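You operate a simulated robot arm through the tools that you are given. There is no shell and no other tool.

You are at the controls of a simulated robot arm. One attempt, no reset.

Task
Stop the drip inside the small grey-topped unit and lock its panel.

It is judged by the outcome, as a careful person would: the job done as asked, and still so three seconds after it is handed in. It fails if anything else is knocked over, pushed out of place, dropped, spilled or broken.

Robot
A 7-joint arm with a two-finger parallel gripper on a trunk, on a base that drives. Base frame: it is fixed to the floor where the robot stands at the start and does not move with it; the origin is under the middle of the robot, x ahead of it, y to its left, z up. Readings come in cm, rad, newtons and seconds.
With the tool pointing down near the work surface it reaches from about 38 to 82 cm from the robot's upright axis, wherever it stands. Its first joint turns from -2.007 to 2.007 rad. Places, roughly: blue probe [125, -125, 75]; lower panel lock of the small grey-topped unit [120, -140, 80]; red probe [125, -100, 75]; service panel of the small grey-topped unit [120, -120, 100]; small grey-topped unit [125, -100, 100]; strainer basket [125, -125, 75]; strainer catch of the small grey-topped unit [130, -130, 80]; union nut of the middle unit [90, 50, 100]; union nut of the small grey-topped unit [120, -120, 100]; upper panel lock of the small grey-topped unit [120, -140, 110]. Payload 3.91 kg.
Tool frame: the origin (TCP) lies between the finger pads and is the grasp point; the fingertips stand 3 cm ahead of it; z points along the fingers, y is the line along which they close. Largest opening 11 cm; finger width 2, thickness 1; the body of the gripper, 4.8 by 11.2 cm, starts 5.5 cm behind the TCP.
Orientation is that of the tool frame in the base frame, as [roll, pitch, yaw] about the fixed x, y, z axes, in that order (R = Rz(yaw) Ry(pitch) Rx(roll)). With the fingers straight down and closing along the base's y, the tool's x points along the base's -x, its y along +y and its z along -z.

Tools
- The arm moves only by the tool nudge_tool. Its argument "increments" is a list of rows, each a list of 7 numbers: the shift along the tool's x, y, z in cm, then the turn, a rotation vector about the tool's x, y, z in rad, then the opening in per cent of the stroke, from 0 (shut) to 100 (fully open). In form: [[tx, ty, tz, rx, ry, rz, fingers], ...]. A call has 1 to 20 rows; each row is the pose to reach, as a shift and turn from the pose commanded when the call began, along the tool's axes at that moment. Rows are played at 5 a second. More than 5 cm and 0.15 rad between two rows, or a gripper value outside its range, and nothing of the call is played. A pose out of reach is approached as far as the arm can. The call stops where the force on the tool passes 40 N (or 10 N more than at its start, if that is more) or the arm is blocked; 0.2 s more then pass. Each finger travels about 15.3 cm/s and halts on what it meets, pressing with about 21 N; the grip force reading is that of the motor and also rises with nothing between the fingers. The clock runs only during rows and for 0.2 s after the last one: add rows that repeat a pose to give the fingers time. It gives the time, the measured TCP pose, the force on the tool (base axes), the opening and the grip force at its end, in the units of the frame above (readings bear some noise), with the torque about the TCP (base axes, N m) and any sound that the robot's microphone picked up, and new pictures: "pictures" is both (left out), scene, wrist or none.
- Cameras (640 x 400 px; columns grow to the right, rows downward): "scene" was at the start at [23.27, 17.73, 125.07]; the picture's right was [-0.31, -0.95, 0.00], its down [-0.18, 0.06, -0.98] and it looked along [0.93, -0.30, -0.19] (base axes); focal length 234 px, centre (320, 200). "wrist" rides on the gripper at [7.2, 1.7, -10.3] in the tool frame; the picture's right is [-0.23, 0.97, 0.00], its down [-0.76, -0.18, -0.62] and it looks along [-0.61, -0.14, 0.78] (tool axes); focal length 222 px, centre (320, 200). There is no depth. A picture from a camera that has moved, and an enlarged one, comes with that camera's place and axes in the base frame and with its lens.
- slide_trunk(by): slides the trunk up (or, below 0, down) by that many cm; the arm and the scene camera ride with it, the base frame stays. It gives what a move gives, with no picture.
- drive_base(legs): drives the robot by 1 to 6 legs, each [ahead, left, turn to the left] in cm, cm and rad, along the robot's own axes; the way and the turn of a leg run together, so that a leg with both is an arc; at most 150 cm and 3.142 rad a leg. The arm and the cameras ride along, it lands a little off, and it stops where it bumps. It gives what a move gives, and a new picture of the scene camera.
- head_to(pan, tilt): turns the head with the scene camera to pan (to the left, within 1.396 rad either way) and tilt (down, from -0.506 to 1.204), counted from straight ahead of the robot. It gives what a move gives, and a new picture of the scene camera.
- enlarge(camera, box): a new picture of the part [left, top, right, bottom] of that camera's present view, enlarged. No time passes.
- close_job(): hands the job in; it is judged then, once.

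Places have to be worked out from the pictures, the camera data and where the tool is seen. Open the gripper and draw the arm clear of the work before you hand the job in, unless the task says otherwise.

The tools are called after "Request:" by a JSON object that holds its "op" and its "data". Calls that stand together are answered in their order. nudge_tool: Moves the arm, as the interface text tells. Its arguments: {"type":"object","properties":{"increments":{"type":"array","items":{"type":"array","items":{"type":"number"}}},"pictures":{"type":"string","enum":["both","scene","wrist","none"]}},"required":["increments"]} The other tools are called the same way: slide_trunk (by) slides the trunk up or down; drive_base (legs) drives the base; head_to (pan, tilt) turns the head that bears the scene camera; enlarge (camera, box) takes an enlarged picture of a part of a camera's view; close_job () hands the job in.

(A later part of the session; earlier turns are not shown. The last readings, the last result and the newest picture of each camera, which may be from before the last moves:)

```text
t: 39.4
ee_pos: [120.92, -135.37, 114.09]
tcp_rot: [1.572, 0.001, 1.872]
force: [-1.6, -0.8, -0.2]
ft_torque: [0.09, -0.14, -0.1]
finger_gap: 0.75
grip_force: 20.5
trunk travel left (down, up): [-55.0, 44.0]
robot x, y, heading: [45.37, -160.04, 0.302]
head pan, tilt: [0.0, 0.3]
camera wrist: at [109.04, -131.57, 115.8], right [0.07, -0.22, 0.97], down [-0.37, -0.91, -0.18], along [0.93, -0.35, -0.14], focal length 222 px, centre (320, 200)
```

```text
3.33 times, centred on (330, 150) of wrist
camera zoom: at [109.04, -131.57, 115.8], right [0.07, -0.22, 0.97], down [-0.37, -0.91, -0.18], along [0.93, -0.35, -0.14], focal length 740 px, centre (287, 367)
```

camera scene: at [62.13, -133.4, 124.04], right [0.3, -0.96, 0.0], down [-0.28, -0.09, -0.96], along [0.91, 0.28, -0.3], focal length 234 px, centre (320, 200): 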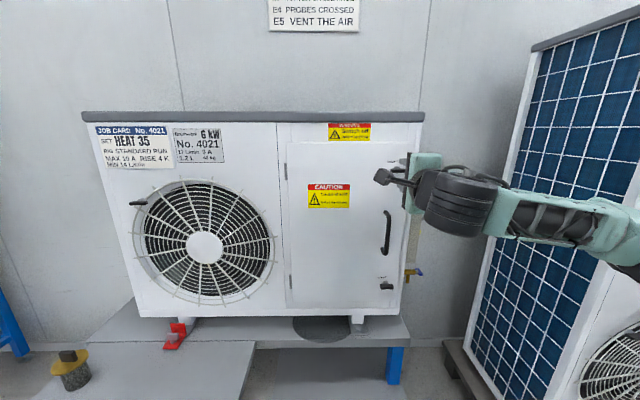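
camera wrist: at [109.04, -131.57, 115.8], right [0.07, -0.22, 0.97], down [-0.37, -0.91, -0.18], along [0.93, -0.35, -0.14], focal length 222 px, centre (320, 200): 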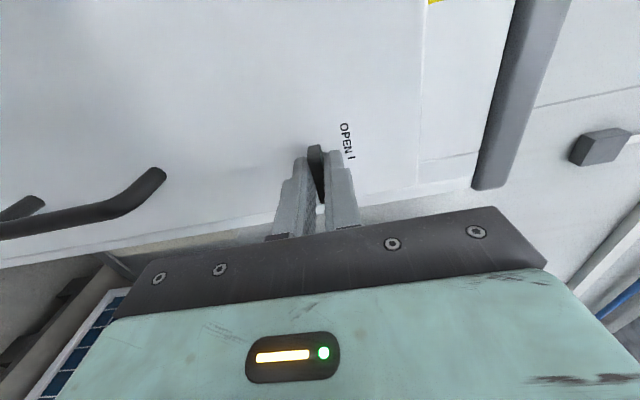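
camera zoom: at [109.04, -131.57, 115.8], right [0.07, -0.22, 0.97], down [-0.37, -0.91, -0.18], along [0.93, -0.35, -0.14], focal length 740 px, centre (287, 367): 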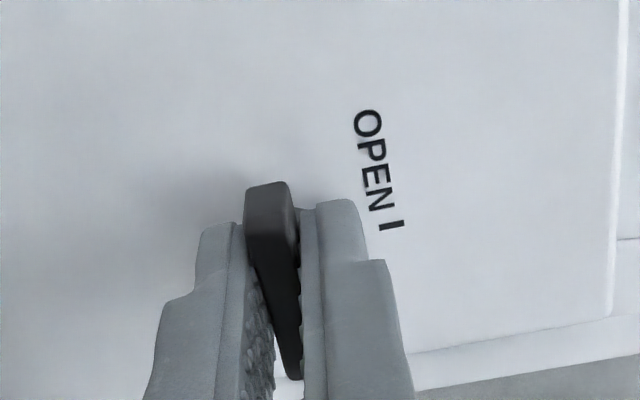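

The lever is gripped (gap 0.75 cm, 20 N). I turn it gently counter-clockwise (towards the OPEN mark) by 0.4 rad and watch the torque.

Request:
{"op": "nudge_tool", "data": {"increments": [[0, 0, 0, 0, 0, -0.1, 0], [0, 0, 0, 0, 0, -0.2, 0], [0, 0, 0, 0, 0, -0.3, 0], [0, 0, 0, 0, 0, -0.4, 0]], "pictures": "wrist"}}

Request:
{"op": "enlarge", "data": {"camera": "wrist", "box": [240, 90, 420, 210]}}

```text
t: 40.4
ee_pos: [121.08, -135.41, 113.98]
tcp_rot: [1.575, 0.404, 1.873]
force: [-13.9, -9.8, -0.4]
ft_torque: [0.05, -0.1, -0.06]
finger_gap: 0.76
grip_force: 21.2
trunk travel left (down, up): [-55.0, 44.0]
robot x, y, heading: [45.07, -160.03, 0.302]
head pan, tilt: [0.0, 0.3]
camera wrist: at [109.04, -131.5, 112.79], right [-0.05, 0.17, 0.98], down [-0.37, -0.92, 0.14], along [0.93, -0.35, 0.1], focal length 222 px, centre (320, 200)
```

wrist: 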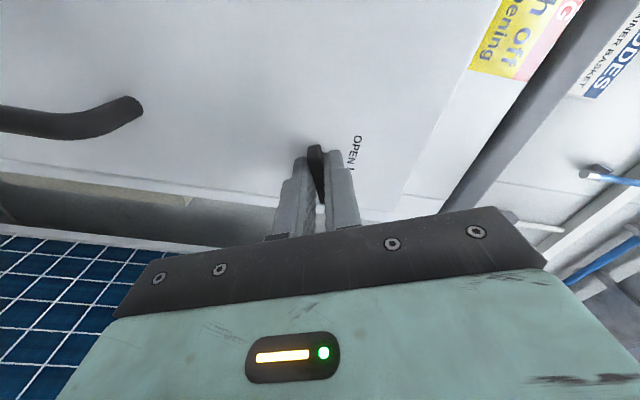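

```text
3.33 times, centred on (330, 150) of wrist
camera zoom: at [109.04, -131.5, 112.79], right [-0.05, 0.17, 0.98], down [-0.37, -0.92, 0.14], along [0.93, -0.35, 0.1], focal length 740 px, centre (287, 367)
```

zoom: 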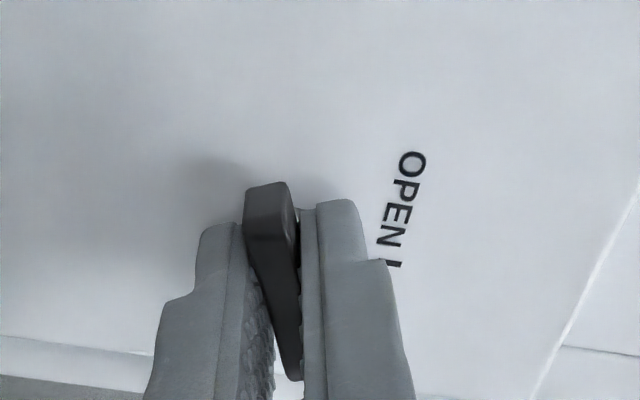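

The lever turns freely with the tool. I continue the turn to a full 90°.

Request:
{"op": "nudge_tool", "data": {"increments": [[0, 0, 0, 0, 0, -0.12, 0], [0, 0, 0, 0, 0, -0.24, 0], [0, 0, 0, 0, 0, -0.36, 0], [0, 0, 0, 0, 0, -0.48, 0], [0, 0, 0, 0, 0, -0.6, 0], [0, 0, 0, 0, 0, -0.72, 0], [0, 0, 0, 0, 0, -0.84, 0], [0, 0, 0, 0, 0, -0.96, 0], [0, 0, 0, 0, 0, -1.08, 0], [0, 0, 0, 0, 0, -1.17, 0]], "pictures": "wrist"}}

Request:
{"op": "enlarge", "data": {"camera": "wrist", "box": [240, 90, 420, 210]}}

```text
t: 42.6
ee_pos: [121.18, -135.52, 114.13]
tcp_rot: [-2.595, 1.568, -2.294]
force: [-1.9, -16.9, 0.0]
ft_torque: [-0.05, 0.26, 0.18]
finger_gap: 0.82
grip_force: 21.0
trunk travel left (down, up): [-55.0, 44.0]
robot x, y, heading: [45.1, -159.9, 0.299]
head pan, tilt: [0.0, 0.3]
camera wrist: at [110.83, -136.98, 106.99], right [-0.29, 0.93, 0.23], down [-0.54, -0.35, 0.76], along [0.79, 0.1, 0.61], focal length 222 px, centre (320, 200)
```

wrist: 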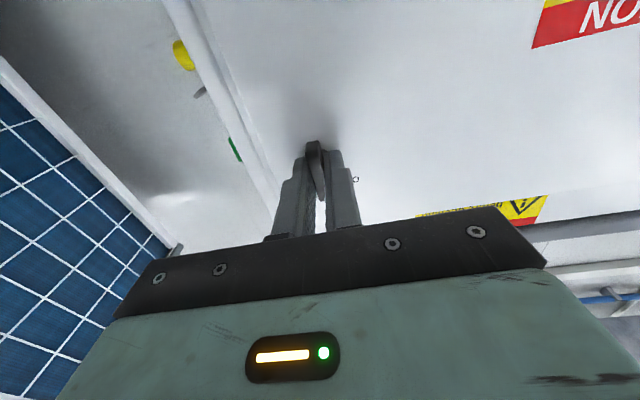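

```text
3.33 times, centred on (330, 150) of wrist
camera zoom: at [110.83, -136.98, 106.99], right [-0.29, 0.93, 0.23], down [-0.54, -0.35, 0.76], along [0.79, 0.1, 0.61], focal length 740 px, centre (287, 367)
```

zoom: 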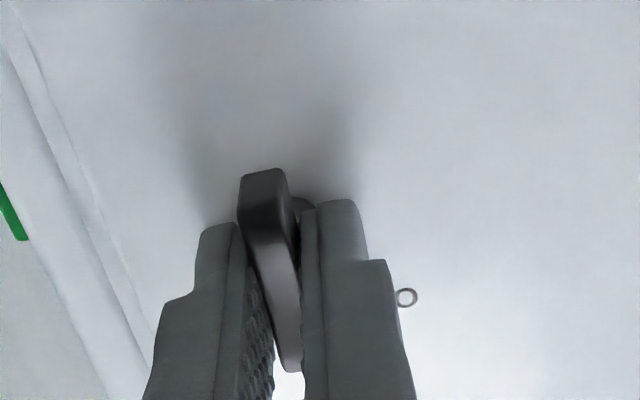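

The tool is at the 90° mark. I release, back off and look at the lever's position.

Request:
{"op": "nudge_tool", "data": {"increments": [[0, 0, 0, 0, 0, 0, 15], [0, 0, 0, 0, 0, 0, 35], [0, 0, -2, 0, 0, 0, 40], [0, 0, -5, 0, 0, 0, 40], [0, 0, -8, 0, 0, 0, 40]]}}

Request:
{"op": "enlarge", "data": {"camera": "wrist", "box": [240, 60, 420, 180]}}

```text
t: 43.8
ee_pos: [113.39, -137.64, 113.94]
tcp_rot: [2.928, 1.569, -3.054]
force: [0.5, 0.4, 0.1]
ft_torque: [-0.01, -0.03, -0.02]
finger_gap: 4.4
grip_force: 0.0
trunk travel left (down, up): [-55.0, 44.0]
robot x, y, heading: [45.75, -159.61, 0.302]
head pan, tilt: [0.0, 0.3]
camera scene: at [62.14, -133.39, 124.04], right [0.3, -0.96, 0.0], down [-0.28, -0.09, -0.96], along [0.91, 0.28, -0.3], focal length 234 px, centre (320, 200)
camera wrist: at [103.02, -139.22, 106.8], right [-0.29, 0.93, 0.23], down [-0.54, -0.35, 0.76], along [0.79, 0.1, 0.61], focal length 222 px, centre (320, 200)
```

scene: 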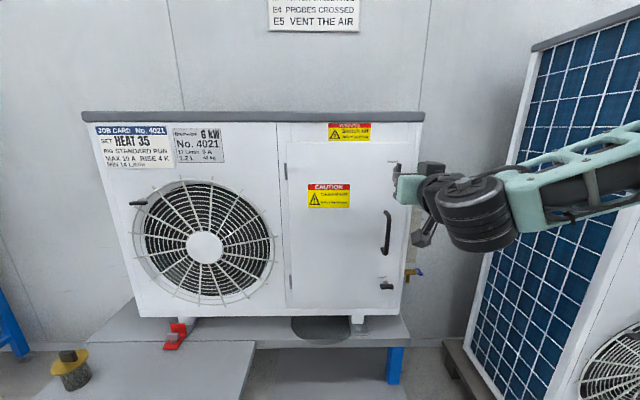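
wrist: 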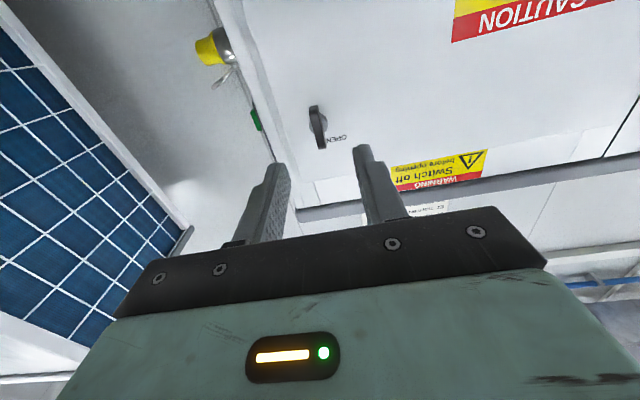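

```text
3.33 times, centred on (330, 120) of wrist
camera zoom: at [103.02, -139.22, 106.8], right [-0.29, 0.93, 0.23], down [-0.54, -0.35, 0.76], along [0.79, 0.1, 0.61], focal length 740 px, centre (287, 467)
```

zoom: 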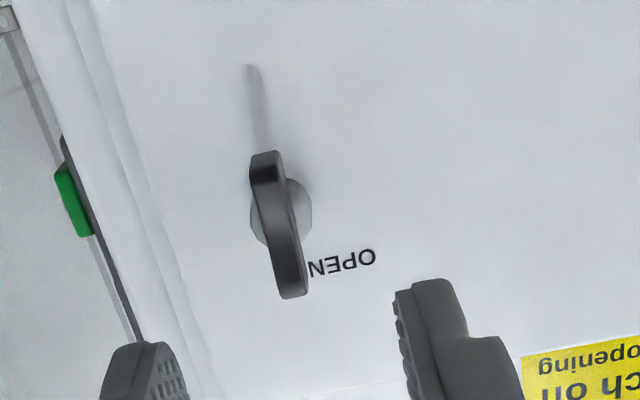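

The upper lever now stands vertical at the OPEN mark. I back off a little more and lower the trunk by 34 cm to reach the lower lock (z≈80).

Request:
{"op": "nudge_tool", "data": {"increments": [[0, 0, -2, 0, 0, 0, 40], [0, 0, -4, 0, 0, 0, 40]], "pictures": "none"}}

Request:
{"op": "slide_trunk", "data": {"by": -17}}

Request:
{"op": "slide_trunk", "data": {"by": -16}}

Request:
{"op": "head_to", "data": {"pan": -0.1, "tilt": 0.15}}

```text
t: 44.4
ee_pos: [109.5, -138.87, 114.15]
tcp_rot: [2.824, 1.569, 3.124]
force: [0.2, 0.0, 0.5]
ft_torque: [0.0, 0.02, 0.0]
finger_gap: 4.41
grip_force: 0.0
trunk travel left (down, up): [-55.0, 44.0]
robot x, y, heading: [45.51, -159.8, 0.295]
head pan, tilt: [0.0, 0.3]
```

```text
t: 46.4
ee_pos: [109.57, -138.79, 96.97]
tcp_rot: [2.855, 1.57, -3.129]
force: [-0.3, 0.7, -0.5]
ft_torque: [0.02, -0.01, 0.0]
finger_gap: 4.43
grip_force: 0.2
trunk travel left (down, up): [-38.0, 61.0]
robot x, y, heading: [45.33, -159.8, 0.301]
head pan, tilt: [0.0, 0.3]
```

```text
t: 48.2
ee_pos: [109.52, -138.85, 81.03]
tcp_rot: [2.859, 1.569, -3.124]
force: [-0.7, 0.1, 0.6]
ft_torque: [0.01, 0.01, 0.01]
finger_gap: 4.43
grip_force: 0.1
trunk travel left (down, up): [-22.0, 77.0]
robot x, y, heading: [45.53, -159.77, 0.299]
head pan, tilt: [0.0, 0.3]
```

```text
t: 48.9
ee_pos: [109.61, -138.84, 81.05]
tcp_rot: [2.865, 1.569, -3.12]
force: [-0.3, 0.5, 0.3]
ft_torque: [0.0, 0.05, -0.01]
finger_gap: 4.42
grip_force: 0.0
trunk travel left (down, up): [-22.0, 77.0]
robot x, y, heading: [45.98, -160.05, 0.299]
head pan, tilt: [-0.099, 0.15]
camera scene: at [62.29, -134.31, 92.44], right [0.2, -0.98, 0.0], down [-0.15, -0.03, -0.99], along [0.97, 0.2, -0.15], focal length 234 px, centre (320, 200)
```

scene: 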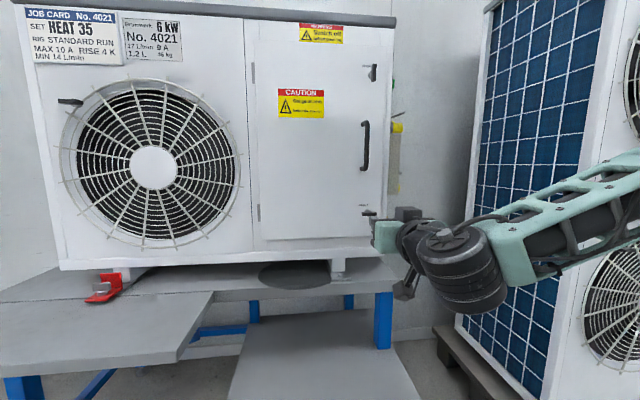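

The tool is at the lower lock's height with the path clear. I roll it +90° again and look through the wrist camera.

Request:
{"op": "nudge_tool", "data": {"increments": [[0, 0, 0, 0, 0, 0.145, 40], [0, 0, 0, 0, 0, 0.29, 40], [0, 0, 0, 0, 0, 0.435, 40], [0, 0, 0, 0, 0, 0.58, 40], [0, 0, 0, 0, 0, 0.725, 40], [0, 0, 0, 0, 0, 0.87, 40], [0, 0, 0, 0, 0, 1.015, 40], [0, 0, 0, 0, 0, 1.16, 40], [0, 0, 0, 0, 0, 1.305, 40], [0, 0, 0, 0, 0, 1.45, 40], [0, 0, 0, 0, 0, 1.5708, 40], [0, 0, 0, 0, 0, 1.5708, 40]]}}

Request:
{"op": "enlarge", "data": {"camera": "wrist", "box": [220, 40, 460, 200]}}

```text
t: 51.5
ee_pos: [109.63, -138.83, 80.84]
tcp_rot: [1.573, -0.002, 1.871]
force: [-0.1, -0.6, 0.9]
ft_torque: [0.01, 0.0, 0.0]
finger_gap: 4.39
grip_force: 0.1
trunk travel left (down, up): [-22.0, 77.0]
robot x, y, heading: [45.56, -159.8, 0.299]
head pan, tilt: [-0.099, 0.15]
camera scene: at [62.29, -134.31, 92.44], right [0.2, -0.98, 0.0], down [-0.15, -0.03, -0.99], along [0.97, 0.2, -0.15], focal length 234 px, centre (320, 200)
camera wrist: at [97.63, -135.08, 82.77], right [0.07, -0.22, 0.97], down [-0.37, -0.91, -0.18], along [0.93, -0.35, -0.14], focal length 222 px, centre (320, 200)
```

scene: 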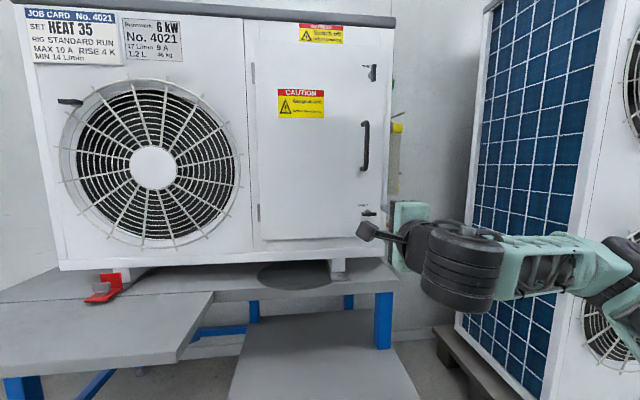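
wrist: 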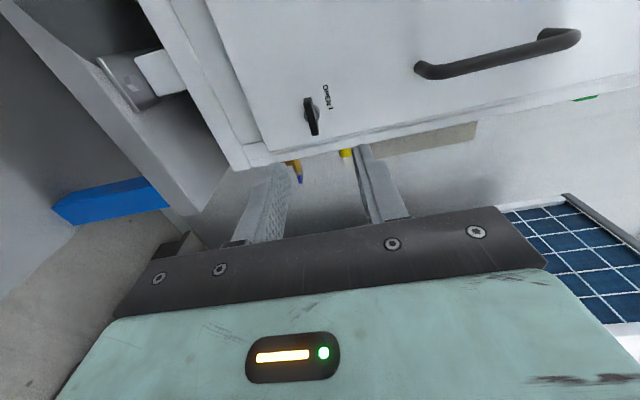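

```text
2.50 times, centred on (340, 120) of wrist
camera zoom: at [97.63, -135.08, 82.77], right [0.07, -0.22, 0.97], down [-0.37, -0.91, -0.18], along [0.93, -0.35, -0.14], focal length 555 px, centre (270, 400)
```

zoom: 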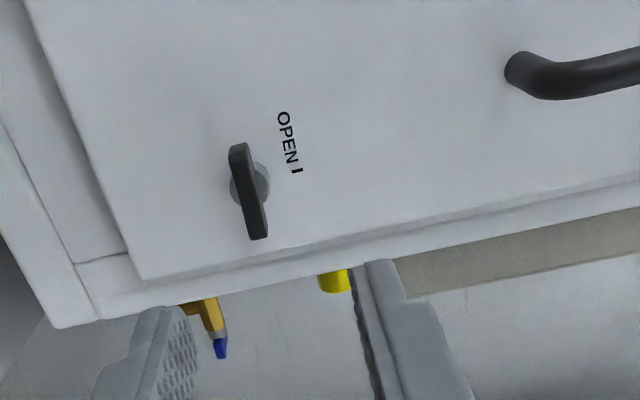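

The lower lever is about 0.85 cm below the tool axis and 13.5 cm ahead. I move in 10 cm and verify.

Request:
{"op": "nudge_tool", "data": {"increments": [[-0.2, -0.85, 3, 0, 0, 0, 40], [-0.2, -0.85, 6, 0, 0, 0, 40], [-0.2, -0.85, 9, 0, 0, 0, 40], [-0.2, -0.85, 10.5, 0, 0, 0, 40], [-0.2, -0.85, 10.5, 0, 0, 0, 40]], "pictures": "wrist"}}

Request:
{"op": "enlarge", "data": {"camera": "wrist", "box": [240, 90, 420, 210]}}

```text
t: 52.7
ee_pos: [119.58, -135.99, 80.06]
tcp_rot: [1.572, -0.001, 1.871]
force: [0.6, 0.0, 0.5]
ft_torque: [0.03, 0.02, -0.02]
finger_gap: 4.41
grip_force: 0.1
trunk travel left (down, up): [-22.0, 77.0]
robot x, y, heading: [45.21, -159.93, 0.301]
head pan, tilt: [-0.099, 0.15]
camera wrist: at [107.62, -132.1, 81.86], right [0.07, -0.22, 0.97], down [-0.37, -0.91, -0.18], along [0.93, -0.35, -0.14], focal length 222 px, centre (320, 200)
```

wrist: 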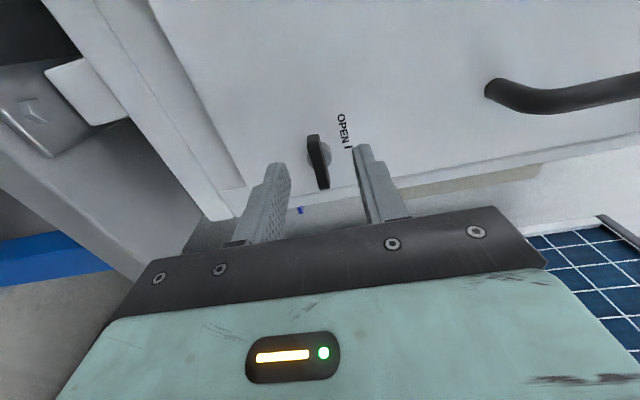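

```text
3.33 times, centred on (330, 150) of wrist
camera zoom: at [107.62, -132.1, 81.86], right [0.07, -0.22, 0.97], down [-0.37, -0.91, -0.18], along [0.93, -0.35, -0.14], focal length 740 px, centre (287, 367)
```

zoom: 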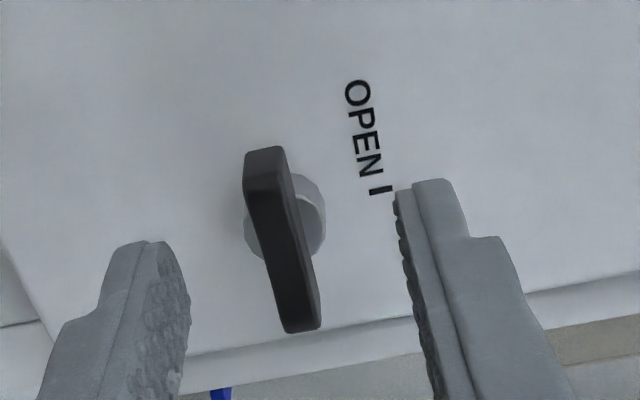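

Well centred again. I move 1.5 cm further in, close and turn counter-clockwise 90°.

Request:
{"op": "nudge_tool", "data": {"increments": [[0, 0, 0.8, 0, 0, 0, 40], [0, 0, 1.5, 0, 0, 0, 40], [0, 0, 1.5, 0, 0, 0, 20], [0, 0, 1.5, 0, 0, 0, 0], [0, 0, 1.5, 0, 0, 0, 0], [0, 0, 1.5, 0, 0, 0, 0]], "pictures": "wrist"}}

Request:
{"op": "nudge_tool", "data": {"increments": [[0, 0, 0, 0, 0, -0.12, 0], [0, 0, 0, 0, 0, -0.24, 0], [0, 0, 0, 0, 0, -0.36, 0], [0, 0, 0, 0, 0, -0.48, 0], [0, 0, 0, 0, 0, -0.6, 0], [0, 0, 0, 0, 0, -0.72, 0], [0, 0, 0, 0, 0, -0.84, 0], [0, 0, 0, 0, 0, -0.96, 0], [0, 0, 0, 0, 0, -1.08, 0], [0, 0, 0, 0, 0, -1.2, 0], [0, 0, 0, 0, 0, -1.32, 0], [0, 0, 0, 0, 0, -1.44, 0], [0, 0, 0, 0, 0, -1.56, 0]], "pictures": "wrist"}}

```text
t: 54.1
ee_pos: [121.2, -135.5, 79.94]
tcp_rot: [1.574, 0.002, 1.871]
force: [-0.2, -0.1, -0.4]
ft_torque: [0.06, -0.24, -0.04]
finger_gap: 0.78
grip_force: 20.8
trunk travel left (down, up): [-22.0, 77.0]
robot x, y, heading: [45.22, -159.87, 0.3]
head pan, tilt: [-0.099, 0.15]
camera wrist: at [109.16, -131.63, 81.82], right [0.07, -0.22, 0.97], down [-0.37, -0.91, -0.18], along [0.93, -0.35, -0.14], focal length 222 px, centre (320, 200)
```

wrist: 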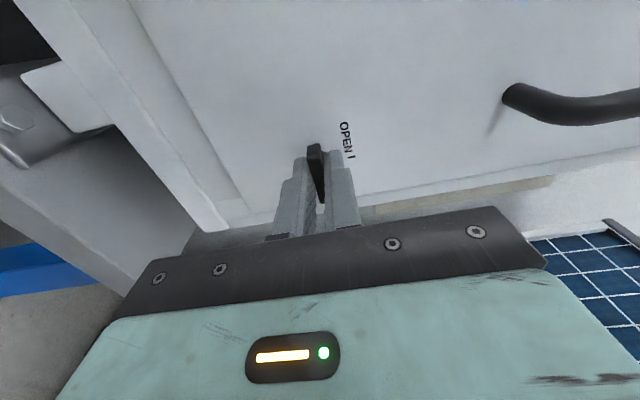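

```text
t: 56.9
ee_pos: [121.05, -135.57, 80.12]
tcp_rot: [1.708, 1.561, 2.009]
force: [1.3, -8.9, -12.5]
ft_torque: [0.05, -0.2, 0.34]
finger_gap: 0.79
grip_force: 21.0
trunk travel left (down, up): [-22.0, 77.0]
robot x, y, heading: [45.61, -159.78, 0.296]
head pan, tilt: [-0.099, 0.15]
camera wrist: at [110.71, -136.96, 72.99], right [-0.29, 0.93, 0.24], down [-0.54, -0.36, 0.76], along [0.79, 0.09, 0.6], focal length 222 px, centre (320, 200)
```

wrist: 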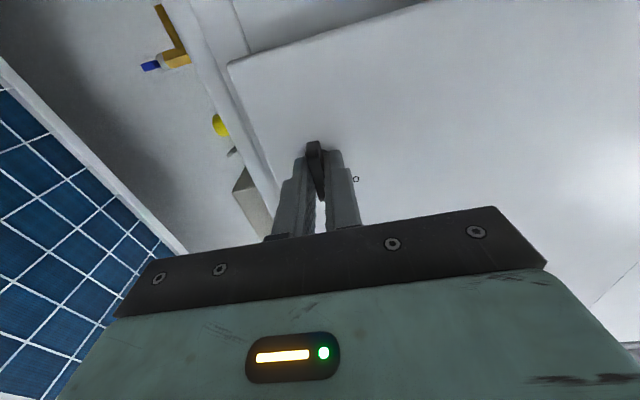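

Both turned the same way. I release, back off and check the lower lever.

Request:
{"op": "nudge_tool", "data": {"increments": [[0, 0, 0, 0, 0, 0, 15], [0, 0, 0, 0, 0, 0, 35], [0, 0, -2, 0, 0, 0, 40], [0, 0, -5, 0, 0, 0, 40], [0, 0, -9, 0, 0, 0, 60], [0, 0, -12, 0, 0, 0, 60]]}}

Request:
{"op": "enlarge", "data": {"camera": "scene", "box": [240, 40, 440, 260]}}

Request:
{"op": "enlarge", "data": {"camera": "wrist", "box": [240, 60, 420, 180]}}

```text
t: 58.3
ee_pos: [109.65, -139.15, 80.04]
tcp_rot: [1.723, 1.558, 2.023]
force: [0.2, 0.4, 0.1]
ft_torque: [-0.01, 0.0, 0.0]
finger_gap: 6.61
grip_force: 0.0
trunk travel left (down, up): [-22.0, 77.0]
robot x, y, heading: [45.49, -159.91, 0.3]
head pan, tilt: [-0.099, 0.15]
camera scene: at [62.29, -134.31, 92.44], right [0.2, -0.98, 0.0], down [-0.15, -0.03, -0.99], along [0.97, 0.2, -0.15], focal length 234 px, centre (320, 200)
camera wrist: at [99.3, -140.49, 72.85], right [-0.29, 0.93, 0.24], down [-0.54, -0.36, 0.76], along [0.79, 0.09, 0.6], focal length 222 px, centre (320, 200)
```

scene: 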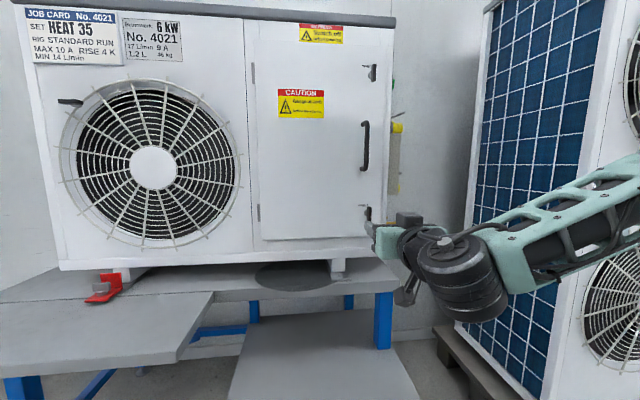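
wrist: 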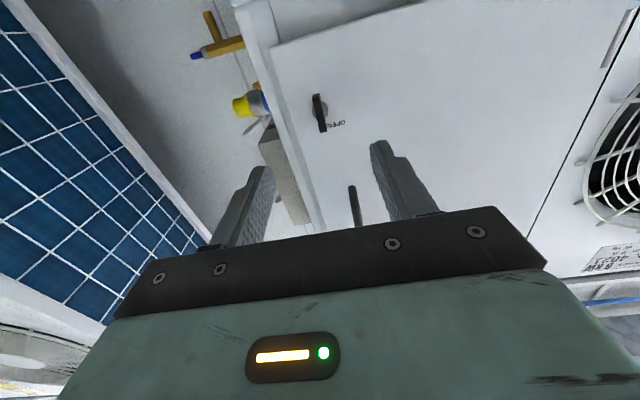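

```text
1.82 times, centred on (340, 150) of scene
camera zoom: at [62.29, -134.31, 92.44], right [0.2, -0.98, 0.0], down [-0.15, -0.03, -0.99], along [0.97, 0.2, -0.15], focal length 425 px, centre (284, 291)
```

zoom: 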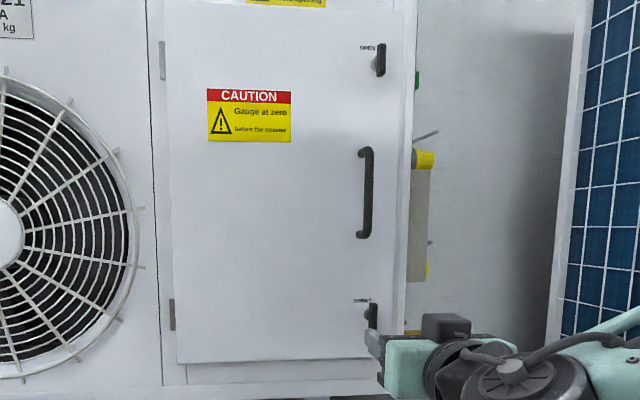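

```text
3.33 times, centred on (330, 120) of wrist
camera zoom: at [99.3, -140.49, 72.85], right [-0.29, 0.93, 0.24], down [-0.54, -0.36, 0.76], along [0.79, 0.09, 0.6], focal length 740 px, centre (287, 467)
```

zoom: 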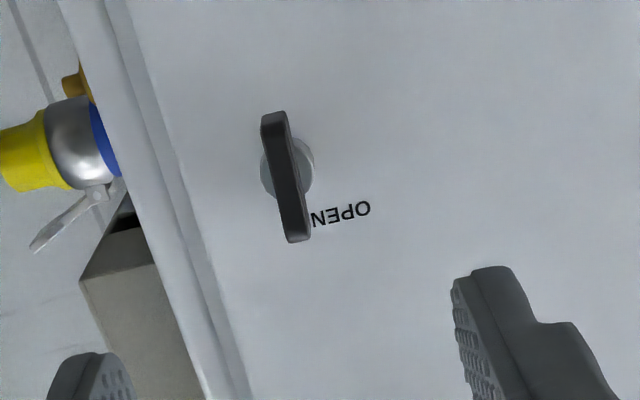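

Both levers are open (vertical). The handle is at about (119.8,-133.7,97.5); I raise the trunk 17.5 cm to its height and shift 2 cm left.

Request:
{"op": "slide_trunk", "data": {"by": 17.5}}

Request:
{"op": "nudge_tool", "data": {"increments": [[0, 1, 0, 0, 0, 0, 60], [0, 2.1, 0, 0, 0, 0, 60], [0, 2.1, 3, 0, 0, 0, 50], [0, 2.1, 3, 0, 0, 0, 50]]}}

```text
t: 60.2
ee_pos: [109.68, -139.05, 97.6]
tcp_rot: [1.727, 1.558, 2.029]
force: [0.4, 0.7, -0.7]
ft_torque: [0.0, 0.01, -0.02]
finger_gap: 6.6
grip_force: 0.1
trunk travel left (down, up): [-39.5, 59.5]
robot x, y, heading: [45.35, -160.01, 0.298]
head pan, tilt: [-0.099, 0.15]
```

```text
t: 61.2
ee_pos: [111.98, -136.14, 97.56]
tcp_rot: [1.685, 1.561, 1.986]
force: [-0.1, -0.6, 0.1]
ft_torque: [-0.01, 0.0, -0.01]
finger_gap: 5.5
grip_force: 0.0
trunk travel left (down, up): [-39.5, 59.5]
robot x, y, heading: [45.59, -160.02, 0.303]
head pan, tilt: [-0.099, 0.15]
camera scene: at [62.29, -134.31, 109.94], right [0.2, -0.98, 0.0], down [-0.15, -0.03, -0.99], along [0.97, 0.2, -0.15], focal length 234 px, centre (320, 200)
camera wrist: at [101.71, -137.64, 90.42], right [-0.29, 0.93, 0.24], down [-0.54, -0.36, 0.76], along [0.79, 0.09, 0.6], focal length 222 px, centre (320, 200)
```

scene: 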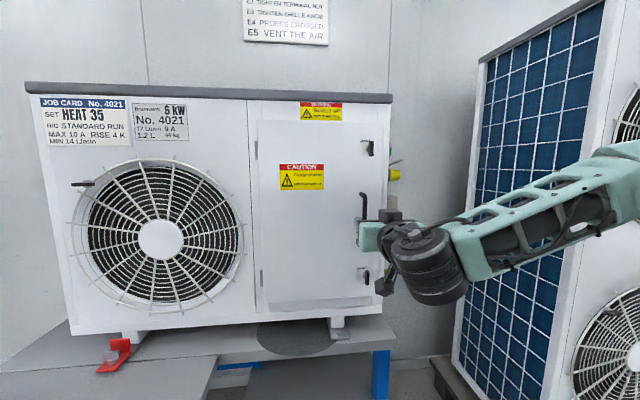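
wrist: 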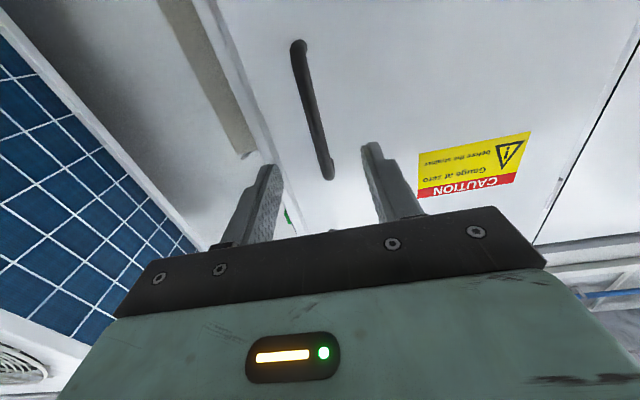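

The handle is on the tool axis. I move in 6.5 cm (1 cm lower) and close on it.

Request:
{"op": "nudge_tool", "data": {"increments": [[0.5, 0, 2.5, 0, 0, 0, 50], [1, 0, 5, 0, 0, 0, 50], [1, 0, 6.5, 0, 0, 0, 50], [1, 0, 6.5, 0, 0, 0, 25], [1, 0, 6.5, 0, 0, 0, 0], [1, 0, 6.5, 0, 0, 0, 0], [1, 0, 6.5, 0, 0, 0, 0]]}}

```text
t: 62.9
ee_pos: [118.33, -134.44, 96.47]
tcp_rot: [1.746, 1.558, 2.041]
force: [3.3, -18.2, 0.5]
ft_torque: [-0.36, -0.38, -0.4]
finger_gap: 1.17
grip_force: 21.5
trunk travel left (down, up): [-39.5, 59.5]
robot x, y, heading: [45.25, -159.67, 0.298]
head pan, tilt: [-0.099, 0.15]
camera scene: at [62.31, -134.4, 109.95], right [0.2, -0.98, 0.0], down [-0.15, -0.03, -0.99], along [0.97, 0.2, -0.15], focal length 234 px, centre (320, 200)
camera wrist: at [107.94, -135.88, 89.34], right [-0.28, 0.93, 0.24], down [-0.54, -0.36, 0.76], along [0.79, 0.09, 0.6], focal length 222 px, centre (320, 200)
```

scene: 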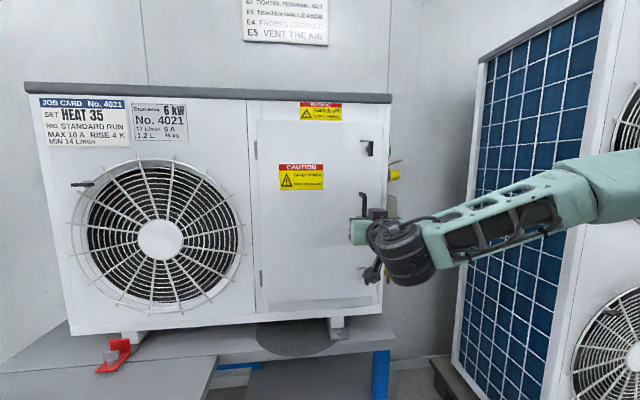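
wrist: 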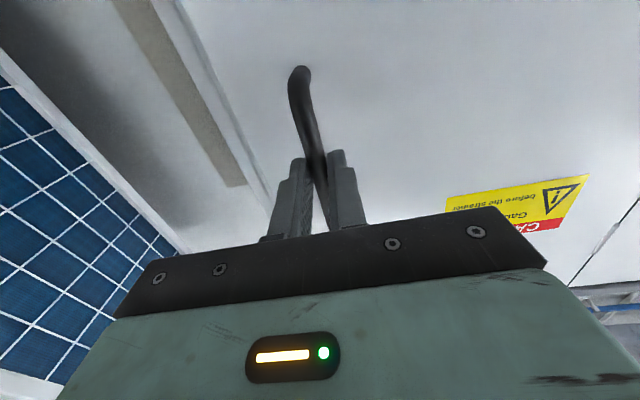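

The handle is held. I pull the panel open along its hinge arc (radius ≈26 cm, hinge on the left), first about 15°.

Request:
{"op": "nudge_tool", "data": {"increments": [[0, -0.1, -1, 0, 0, 0, 0], [0, 0.2, -2.2, 0, 0, 0, 0], [0, 0.6, -3.3, 0.05, 0, 0, 0], [0, 0.95, -4.4, 0.08, 0, 0, 0], [0, 1.4, -5.5, 0.12, 0, 0, 0], [0, 1.8, -6.5, 0.15, 0, 0, 0]]}}

```text
t: 64.2
ee_pos: [111.43, -134.43, 96.37]
tcp_rot: [2.018, 1.558, 2.17]
force: [-1.9, -14.6, 1.9]
ft_torque: [-0.45, 0.28, -0.22]
finger_gap: 1.19
grip_force: 21.4
trunk travel left (down, up): [-39.5, 59.5]
robot x, y, heading: [45.24, -160.05, 0.3]
head pan, tilt: [-0.099, 0.15]
camera scene: at [62.31, -134.36, 109.94], right [0.2, -0.98, 0.0], down [-0.15, -0.03, -0.99], along [0.97, 0.2, -0.15], focal length 234 px, centre (320, 200)
camera wrist: at [100.96, -134.35, 89.39], right [-0.15, 0.96, 0.24], down [-0.58, -0.28, 0.76], along [0.8, -0.03, 0.6], focal length 222 px, centre (320, 200)
```

scene: 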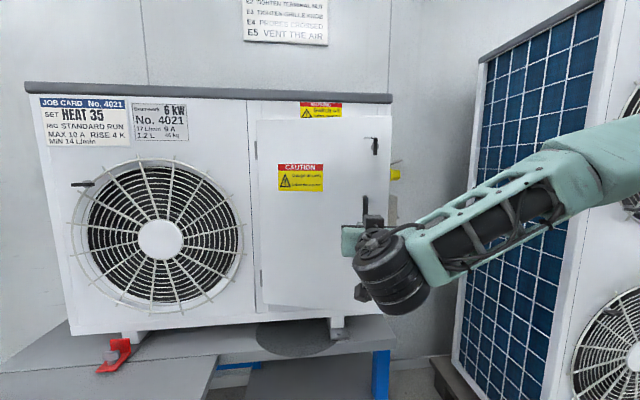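
wrist: 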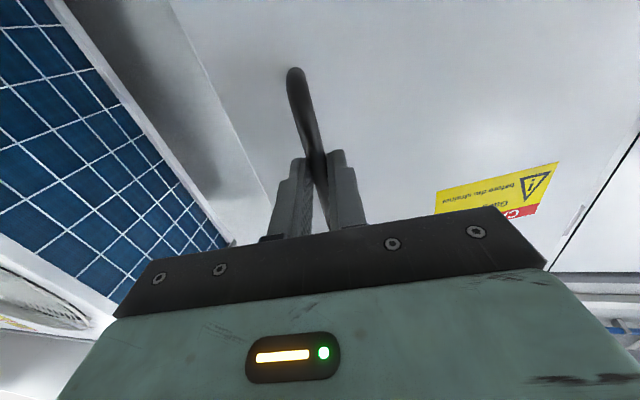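

The panel swings with the handle. I continue along the arc to about 40°, turning the tool partly with the door.

Request:
{"op": "nudge_tool", "data": {"increments": [[0, 0.69, -2.13, 0.06, 0, 0, 0], [0, 1.58, -4.28, 0.13, 0, 0, 0], [0, 2.59, -6.26, 0.2, 0, 0, 0], [0, 3.82, -8.16, 0.27, 0, 0, 0], [0, 5.27, -10.0, 0.34, 0, 0, 0]]}}

```text
t: 65.5
ee_pos: [100.74, -130.43, 96.53]
tcp_rot: [2.31, 1.557, 2.124]
force: [11.7, 21.9, 0.8]
ft_torque: [-0.26, 0.35, 0.49]
finger_gap: 1.2
grip_force: 21.3
trunk travel left (down, up): [-39.5, 59.5]
robot x, y, heading: [45.43, -159.87, 0.299]
head pan, tilt: [-0.099, 0.15]
camera scene: at [62.38, -134.2, 109.89], right [0.2, -0.98, 0.0], down [-0.15, -0.03, -0.99], along [0.97, 0.2, -0.15], focal length 234 px, centre (320, 200)
camera wrist: at [90.98, -126.88, 89.51], right [0.18, 0.95, 0.24], down [-0.64, -0.07, 0.77], along [0.75, -0.29, 0.6], focal length 222 px, centre (320, 200)
```

scene: 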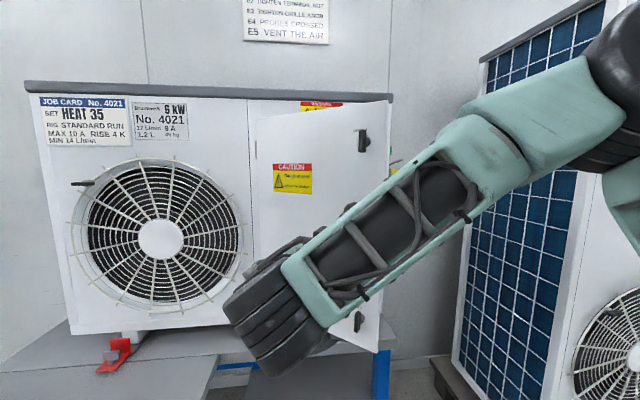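
wrist: 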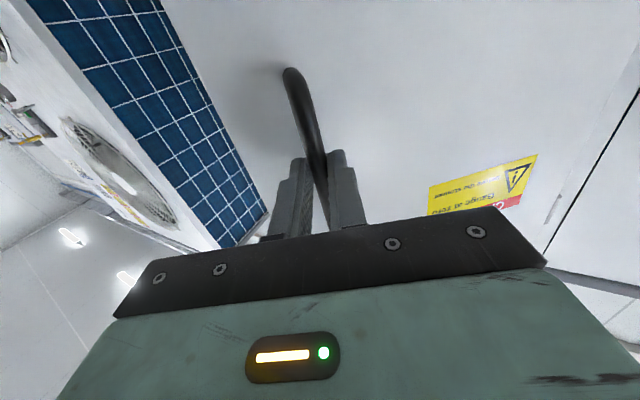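

The panel is about 40° open. I release the handle and back the tool away to see whether the panel stays.

Request:
{"op": "nudge_tool", "data": {"increments": [[0, 0.2, 0.5, 0, 0, 0, 0], [0, 0.2, 0.5, 0, 0, 0, 20], [0, 0.2, 0.5, 0, 0, 0, 40], [0, 0, -2, 0, 0, 0, 40], [0, 0, -5, 0, 0, 0, 40], [0, 0, -6.5, 0, 0, 0, 40]]}}

```text
t: 66.8
ee_pos: [94.41, -129.51, 96.83]
tcp_rot: [2.24, 1.558, 2.05]
force: [0.5, 0.7, -0.6]
ft_torque: [0.0, -0.03, 0.0]
finger_gap: 4.38
grip_force: 0.2
trunk travel left (down, up): [-39.5, 59.5]
robot x, y, heading: [45.68, -159.89, 0.302]
head pan, tilt: [-0.099, 0.15]
camera scene: at [62.3, -134.31, 109.94], right [0.2, -0.98, 0.0], down [-0.15, -0.03, -0.99], along [0.97, 0.2, -0.15], focal length 234 px, centre (320, 200)
camera wrist: at [84.55, -125.9, 89.69], right [0.19, 0.95, 0.24], down [-0.64, -0.06, 0.76], along [0.74, -0.29, 0.6], focal length 222 px, centre (320, 200)
```

scene: 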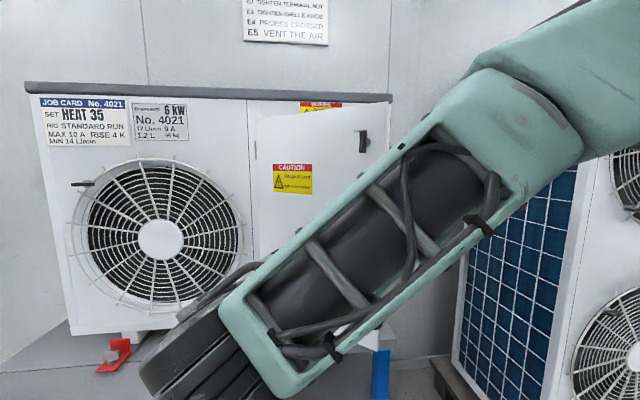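
wrist: 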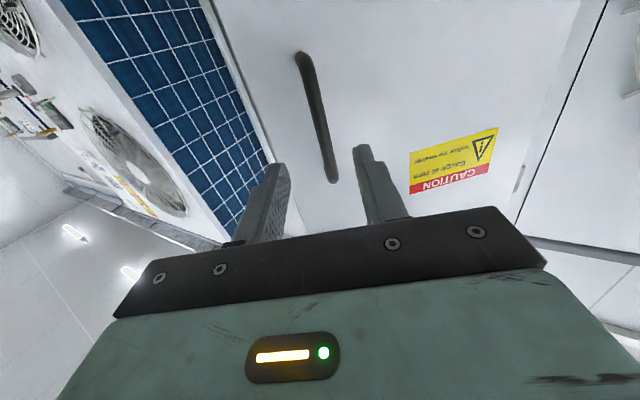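

The panel stays put at about 40°. I turn the tool straight again and move it right, past the panel's free edge.

Request:
{"op": "nudge_tool", "data": {"increments": [[0, 0, 0, -0.12, 0, 0, 20], [0, 0, 0, -0.24, 0, 0, 0], [0, 0, 0, -0.36, 0, 0, 0], [0, 0, 0, -0.49, 0, 0, 0], [0, -3.97, 2.12, -0.49, 0, 0, 0], [0, -7.94, 4.24, -0.49, 0, 0, 0], [0, -11.9, 6.36, -0.49, 0, 0, 0], [0, -15.9, 8.5, -0.49, 0, 0, 0], [0, -18.5, 9.9, -0.49, 0, 0, 0]]}}

```text
t: 68.8
ee_pos: [103.69, -143.2, 100.65]
tcp_rot: [1.802, 1.559, 2.104]
force: [0.5, 0.2, 0.6]
ft_torque: [-0.02, 0.01, 0.0]
finger_gap: 0.02
grip_force: 20.5
out of reach, approached as far as the arm can: row 6, 7, 8, 9
trunk travel left (down, up): [-39.5, 59.5]
robot x, y, heading: [45.82, -160.0, 0.299]
head pan, tilt: [-0.099, 0.15]
camera scene: at [62.29, -134.31, 109.94], right [0.2, -0.98, 0.0], down [-0.15, -0.03, -0.99], along [0.97, 0.2, -0.15], focal length 234 px, centre (320, 200)
camera wrist: at [93.32, -144.58, 93.54], right [-0.29, 0.93, 0.24], down [-0.54, -0.36, 0.76], along [0.79, 0.09, 0.6], focal length 222 px, centre (320, 200)
```

scene: 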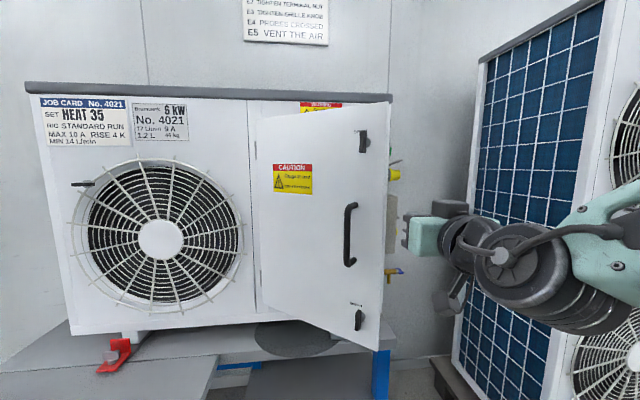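
wrist: 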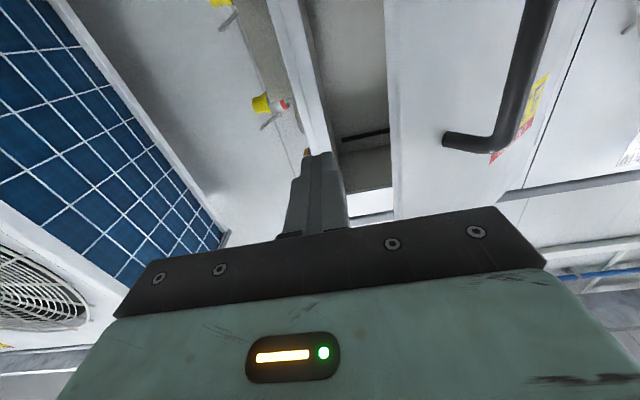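

The tool is now just right of the panel's edge. I move forward beside the edge so the fingers get behind the panel.

Request:
{"op": "nudge_tool", "data": {"increments": [[0, -1.5, 1, 0, 0, 0, 0], [0, -1.5, 5, 0, 0, 0, 0], [0, -1.5, 9, 0, 0, 0, 0], [0, -1.5, 12, 0, 0, 0, 0]]}}

```text
t: 69.8
ee_pos: [115.78, -141.02, 100.42]
tcp_rot: [1.715, 1.56, 2.016]
force: [-0.3, 0.4, -0.8]
ft_torque: [0.0, 0.02, 0.02]
finger_gap: 0.0
grip_force: 20.9
trunk travel left (down, up): [-39.5, 59.5]
robot x, y, heading: [45.35, -160.12, 0.295]
head pan, tilt: [-0.099, 0.15]
camera scene: at [62.28, -134.32, 109.94], right [0.2, -0.98, 0.0], down [-0.15, -0.03, -0.99], along [0.97, 0.2, -0.15], focal length 234 px, centre (320, 200)
camera wrist: at [105.4, -142.56, 93.33], right [-0.29, 0.93, 0.24], down [-0.54, -0.36, 0.76], along [0.79, 0.09, 0.6], focal length 222 px, centre (320, 200)
```

scene: 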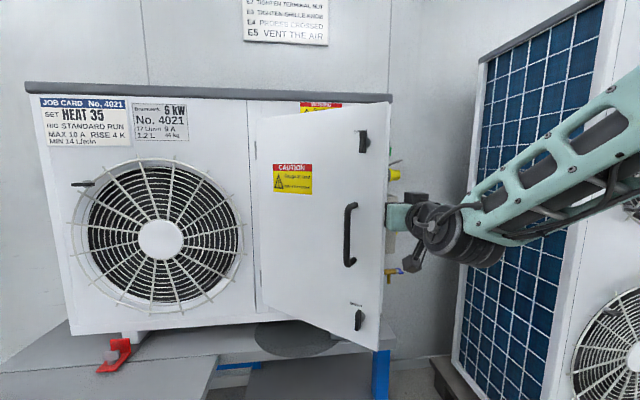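
wrist: 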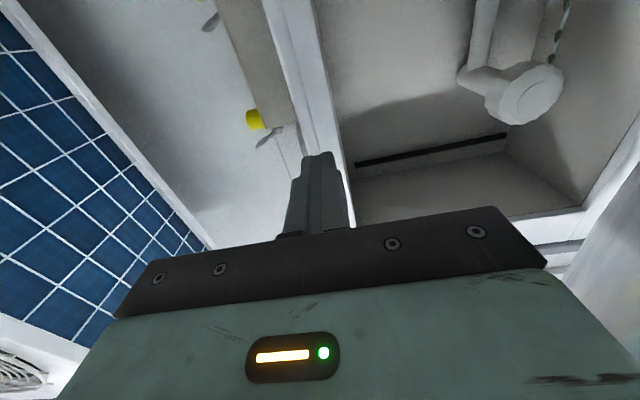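

The fingers are behind the panel edge and I can already see pipework inside. I sweep left to push the panel further open.

Request:
{"op": "nudge_tool", "data": {"increments": [[0, 3, -0.5, 0, 0, 0, 0], [0, 6, -1, 0, 0, 0, 0], [0, 9, -1.5, 0, 0, 0, 0], [0, 12, -2, 0, 0, 0, 0], [0, 15, -2.5, 0, 0, 0, 0], [0, 18, -3, 0, 0, 0, 0]]}}

```text
t: 71.2
ee_pos: [107.57, -124.91, 100.67]
tcp_rot: [1.713, 1.559, 2.013]
force: [0.0, 0.2, -0.2]
ft_torque: [-0.01, -0.02, -0.03]
finger_gap: 0.01
grip_force: 21.0
trunk travel left (down, up): [-39.5, 59.5]
robot x, y, heading: [45.21, -160.03, 0.302]
head pan, tilt: [-0.099, 0.15]
camera scene: at [62.32, -134.28, 109.95], right [0.2, -0.98, 0.0], down [-0.15, -0.03, -0.99], along [0.97, 0.2, -0.15], focal length 234 px, centre (320, 200)
camera wrist: at [97.27, -126.31, 93.55], right [-0.29, 0.93, 0.24], down [-0.54, -0.36, 0.76], along [0.79, 0.09, 0.6], focal length 222 px, centre (320, 200)
```

scene: 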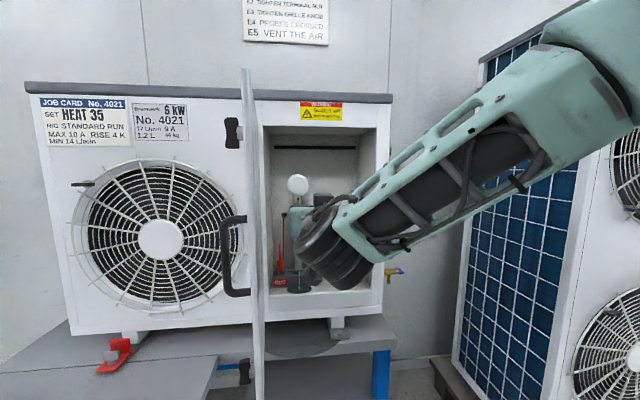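
wrist: 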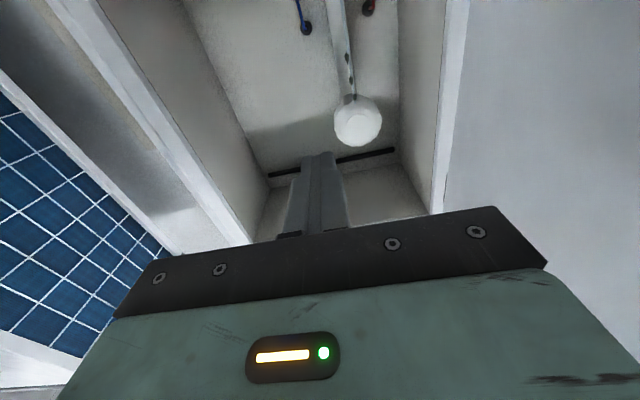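

The panel is near 85° now. I push it a bit further left for more room.

Request:
{"op": "nudge_tool", "data": {"increments": [[0, 3, -1.5, 0, 0, 0, 0], [0, 6, -3, 0, 0, 0, 0], [0, 9, -4, 0, 0, 0, 0], [0, 12, -4.5, 0, 0, 0, 0]]}}

```text
t: 72.2
ee_pos: [99.69, -115.07, 100.9]
tcp_rot: [1.7, 1.56, 1.997]
force: [0.4, 0.0, 0.1]
ft_torque: [0.04, 0.01, 0.03]
finger_gap: 0.0
grip_force: 21.5
trunk travel left (down, up): [-39.5, 59.5]
robot x, y, heading: [45.58, -160.2, 0.302]
head pan, tilt: [-0.099, 0.15]
camera scene: at [62.29, -134.33, 109.94], right [0.2, -0.98, 0.0], down [-0.15, -0.03, -0.99], along [0.97, 0.2, -0.15], focal length 234 px, centre (320, 200)
camera wrist: at [89.26, -116.38, 93.76], right [-0.29, 0.93, 0.24], down [-0.54, -0.36, 0.76], along [0.79, 0.09, 0.6], focal length 222 px, centre (320, 200)
```

scene: 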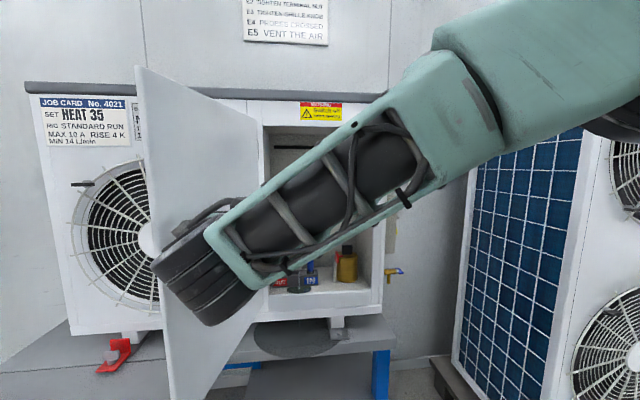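
wrist: 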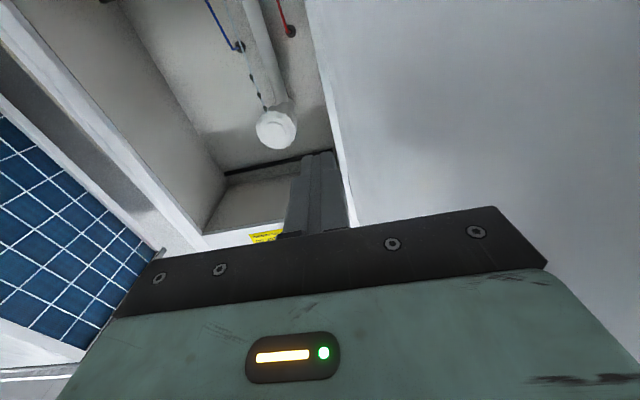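

The panel is open past 100°. I move the tool out to the right so the scene camera can look in.

Request:
{"op": "nudge_tool", "data": {"increments": [[0, -4, -1, 0, 0, 0, 0], [0, -8, -1, 0, 0, 0, 0], [0, -12, 0, 0, 0, 0, 0], [0, -16, 1, 0, 0, 0, 0], [0, -20, 1, 0, 0, 0, 0], [0, -24, 1, 0, 0, 0, 0], [0, -28, 1, 0, 0, 0, 0], [0, -31, 1, 0, 0, 0, 0]]}}

Request:
{"op": "enlarge", "data": {"camera": "scene", "box": [240, 90, 400, 330]}}

```text
t: 74.0
ee_pos: [109.71, -144.2, 100.76]
tcp_rot: [1.79, 1.56, 2.091]
force: [0.0, -0.8, 0.3]
ft_torque: [-0.01, -0.01, 0.03]
finger_gap: 0.0
grip_force: 21.1
trunk travel left (down, up): [-39.5, 59.5]
robot x, y, heading: [45.49, -160.03, 0.304]
head pan, tilt: [-0.099, 0.15]
camera scene: at [62.28, -134.3, 109.94], right [0.2, -0.98, 0.0], down [-0.15, -0.03, -0.99], along [0.97, 0.2, -0.15], focal length 234 px, centre (320, 200)
camera wrist: at [99.39, -145.58, 93.56], right [-0.29, 0.93, 0.24], down [-0.54, -0.36, 0.76], along [0.79, 0.09, 0.6], focal length 222 px, centre (320, 200)
```

scene: 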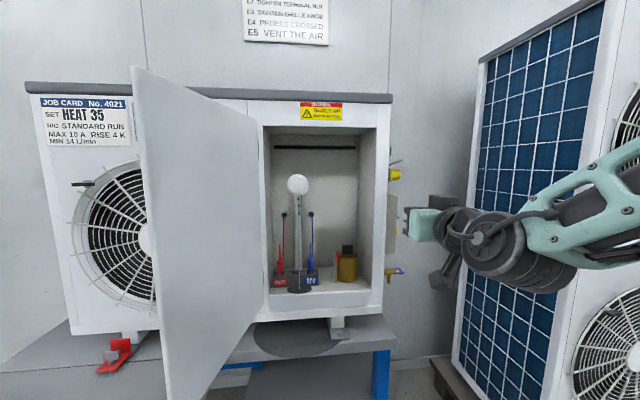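
wrist: 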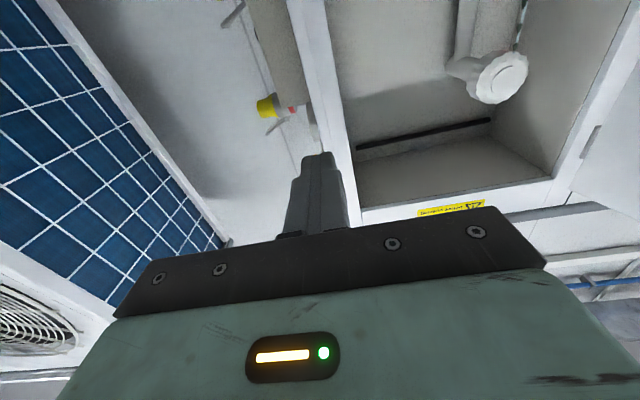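

```text
1.67 times, centred on (320, 210) of scene
camera zoom: at [62.28, -134.3, 109.94], right [0.2, -0.98, 0.0], down [-0.15, -0.03, -0.99], along [0.97, 0.2, -0.15], focal length 390 px, centre (320, 183)
```

zoom: 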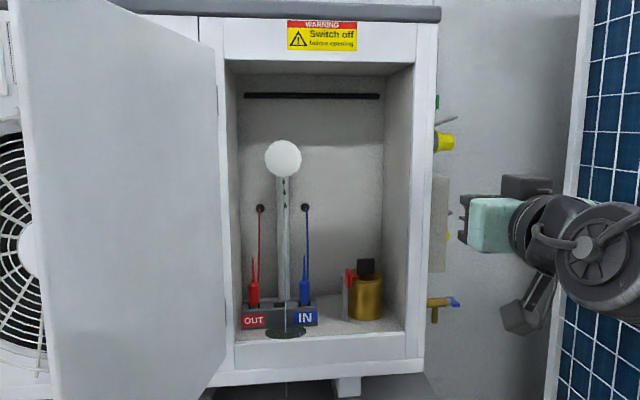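

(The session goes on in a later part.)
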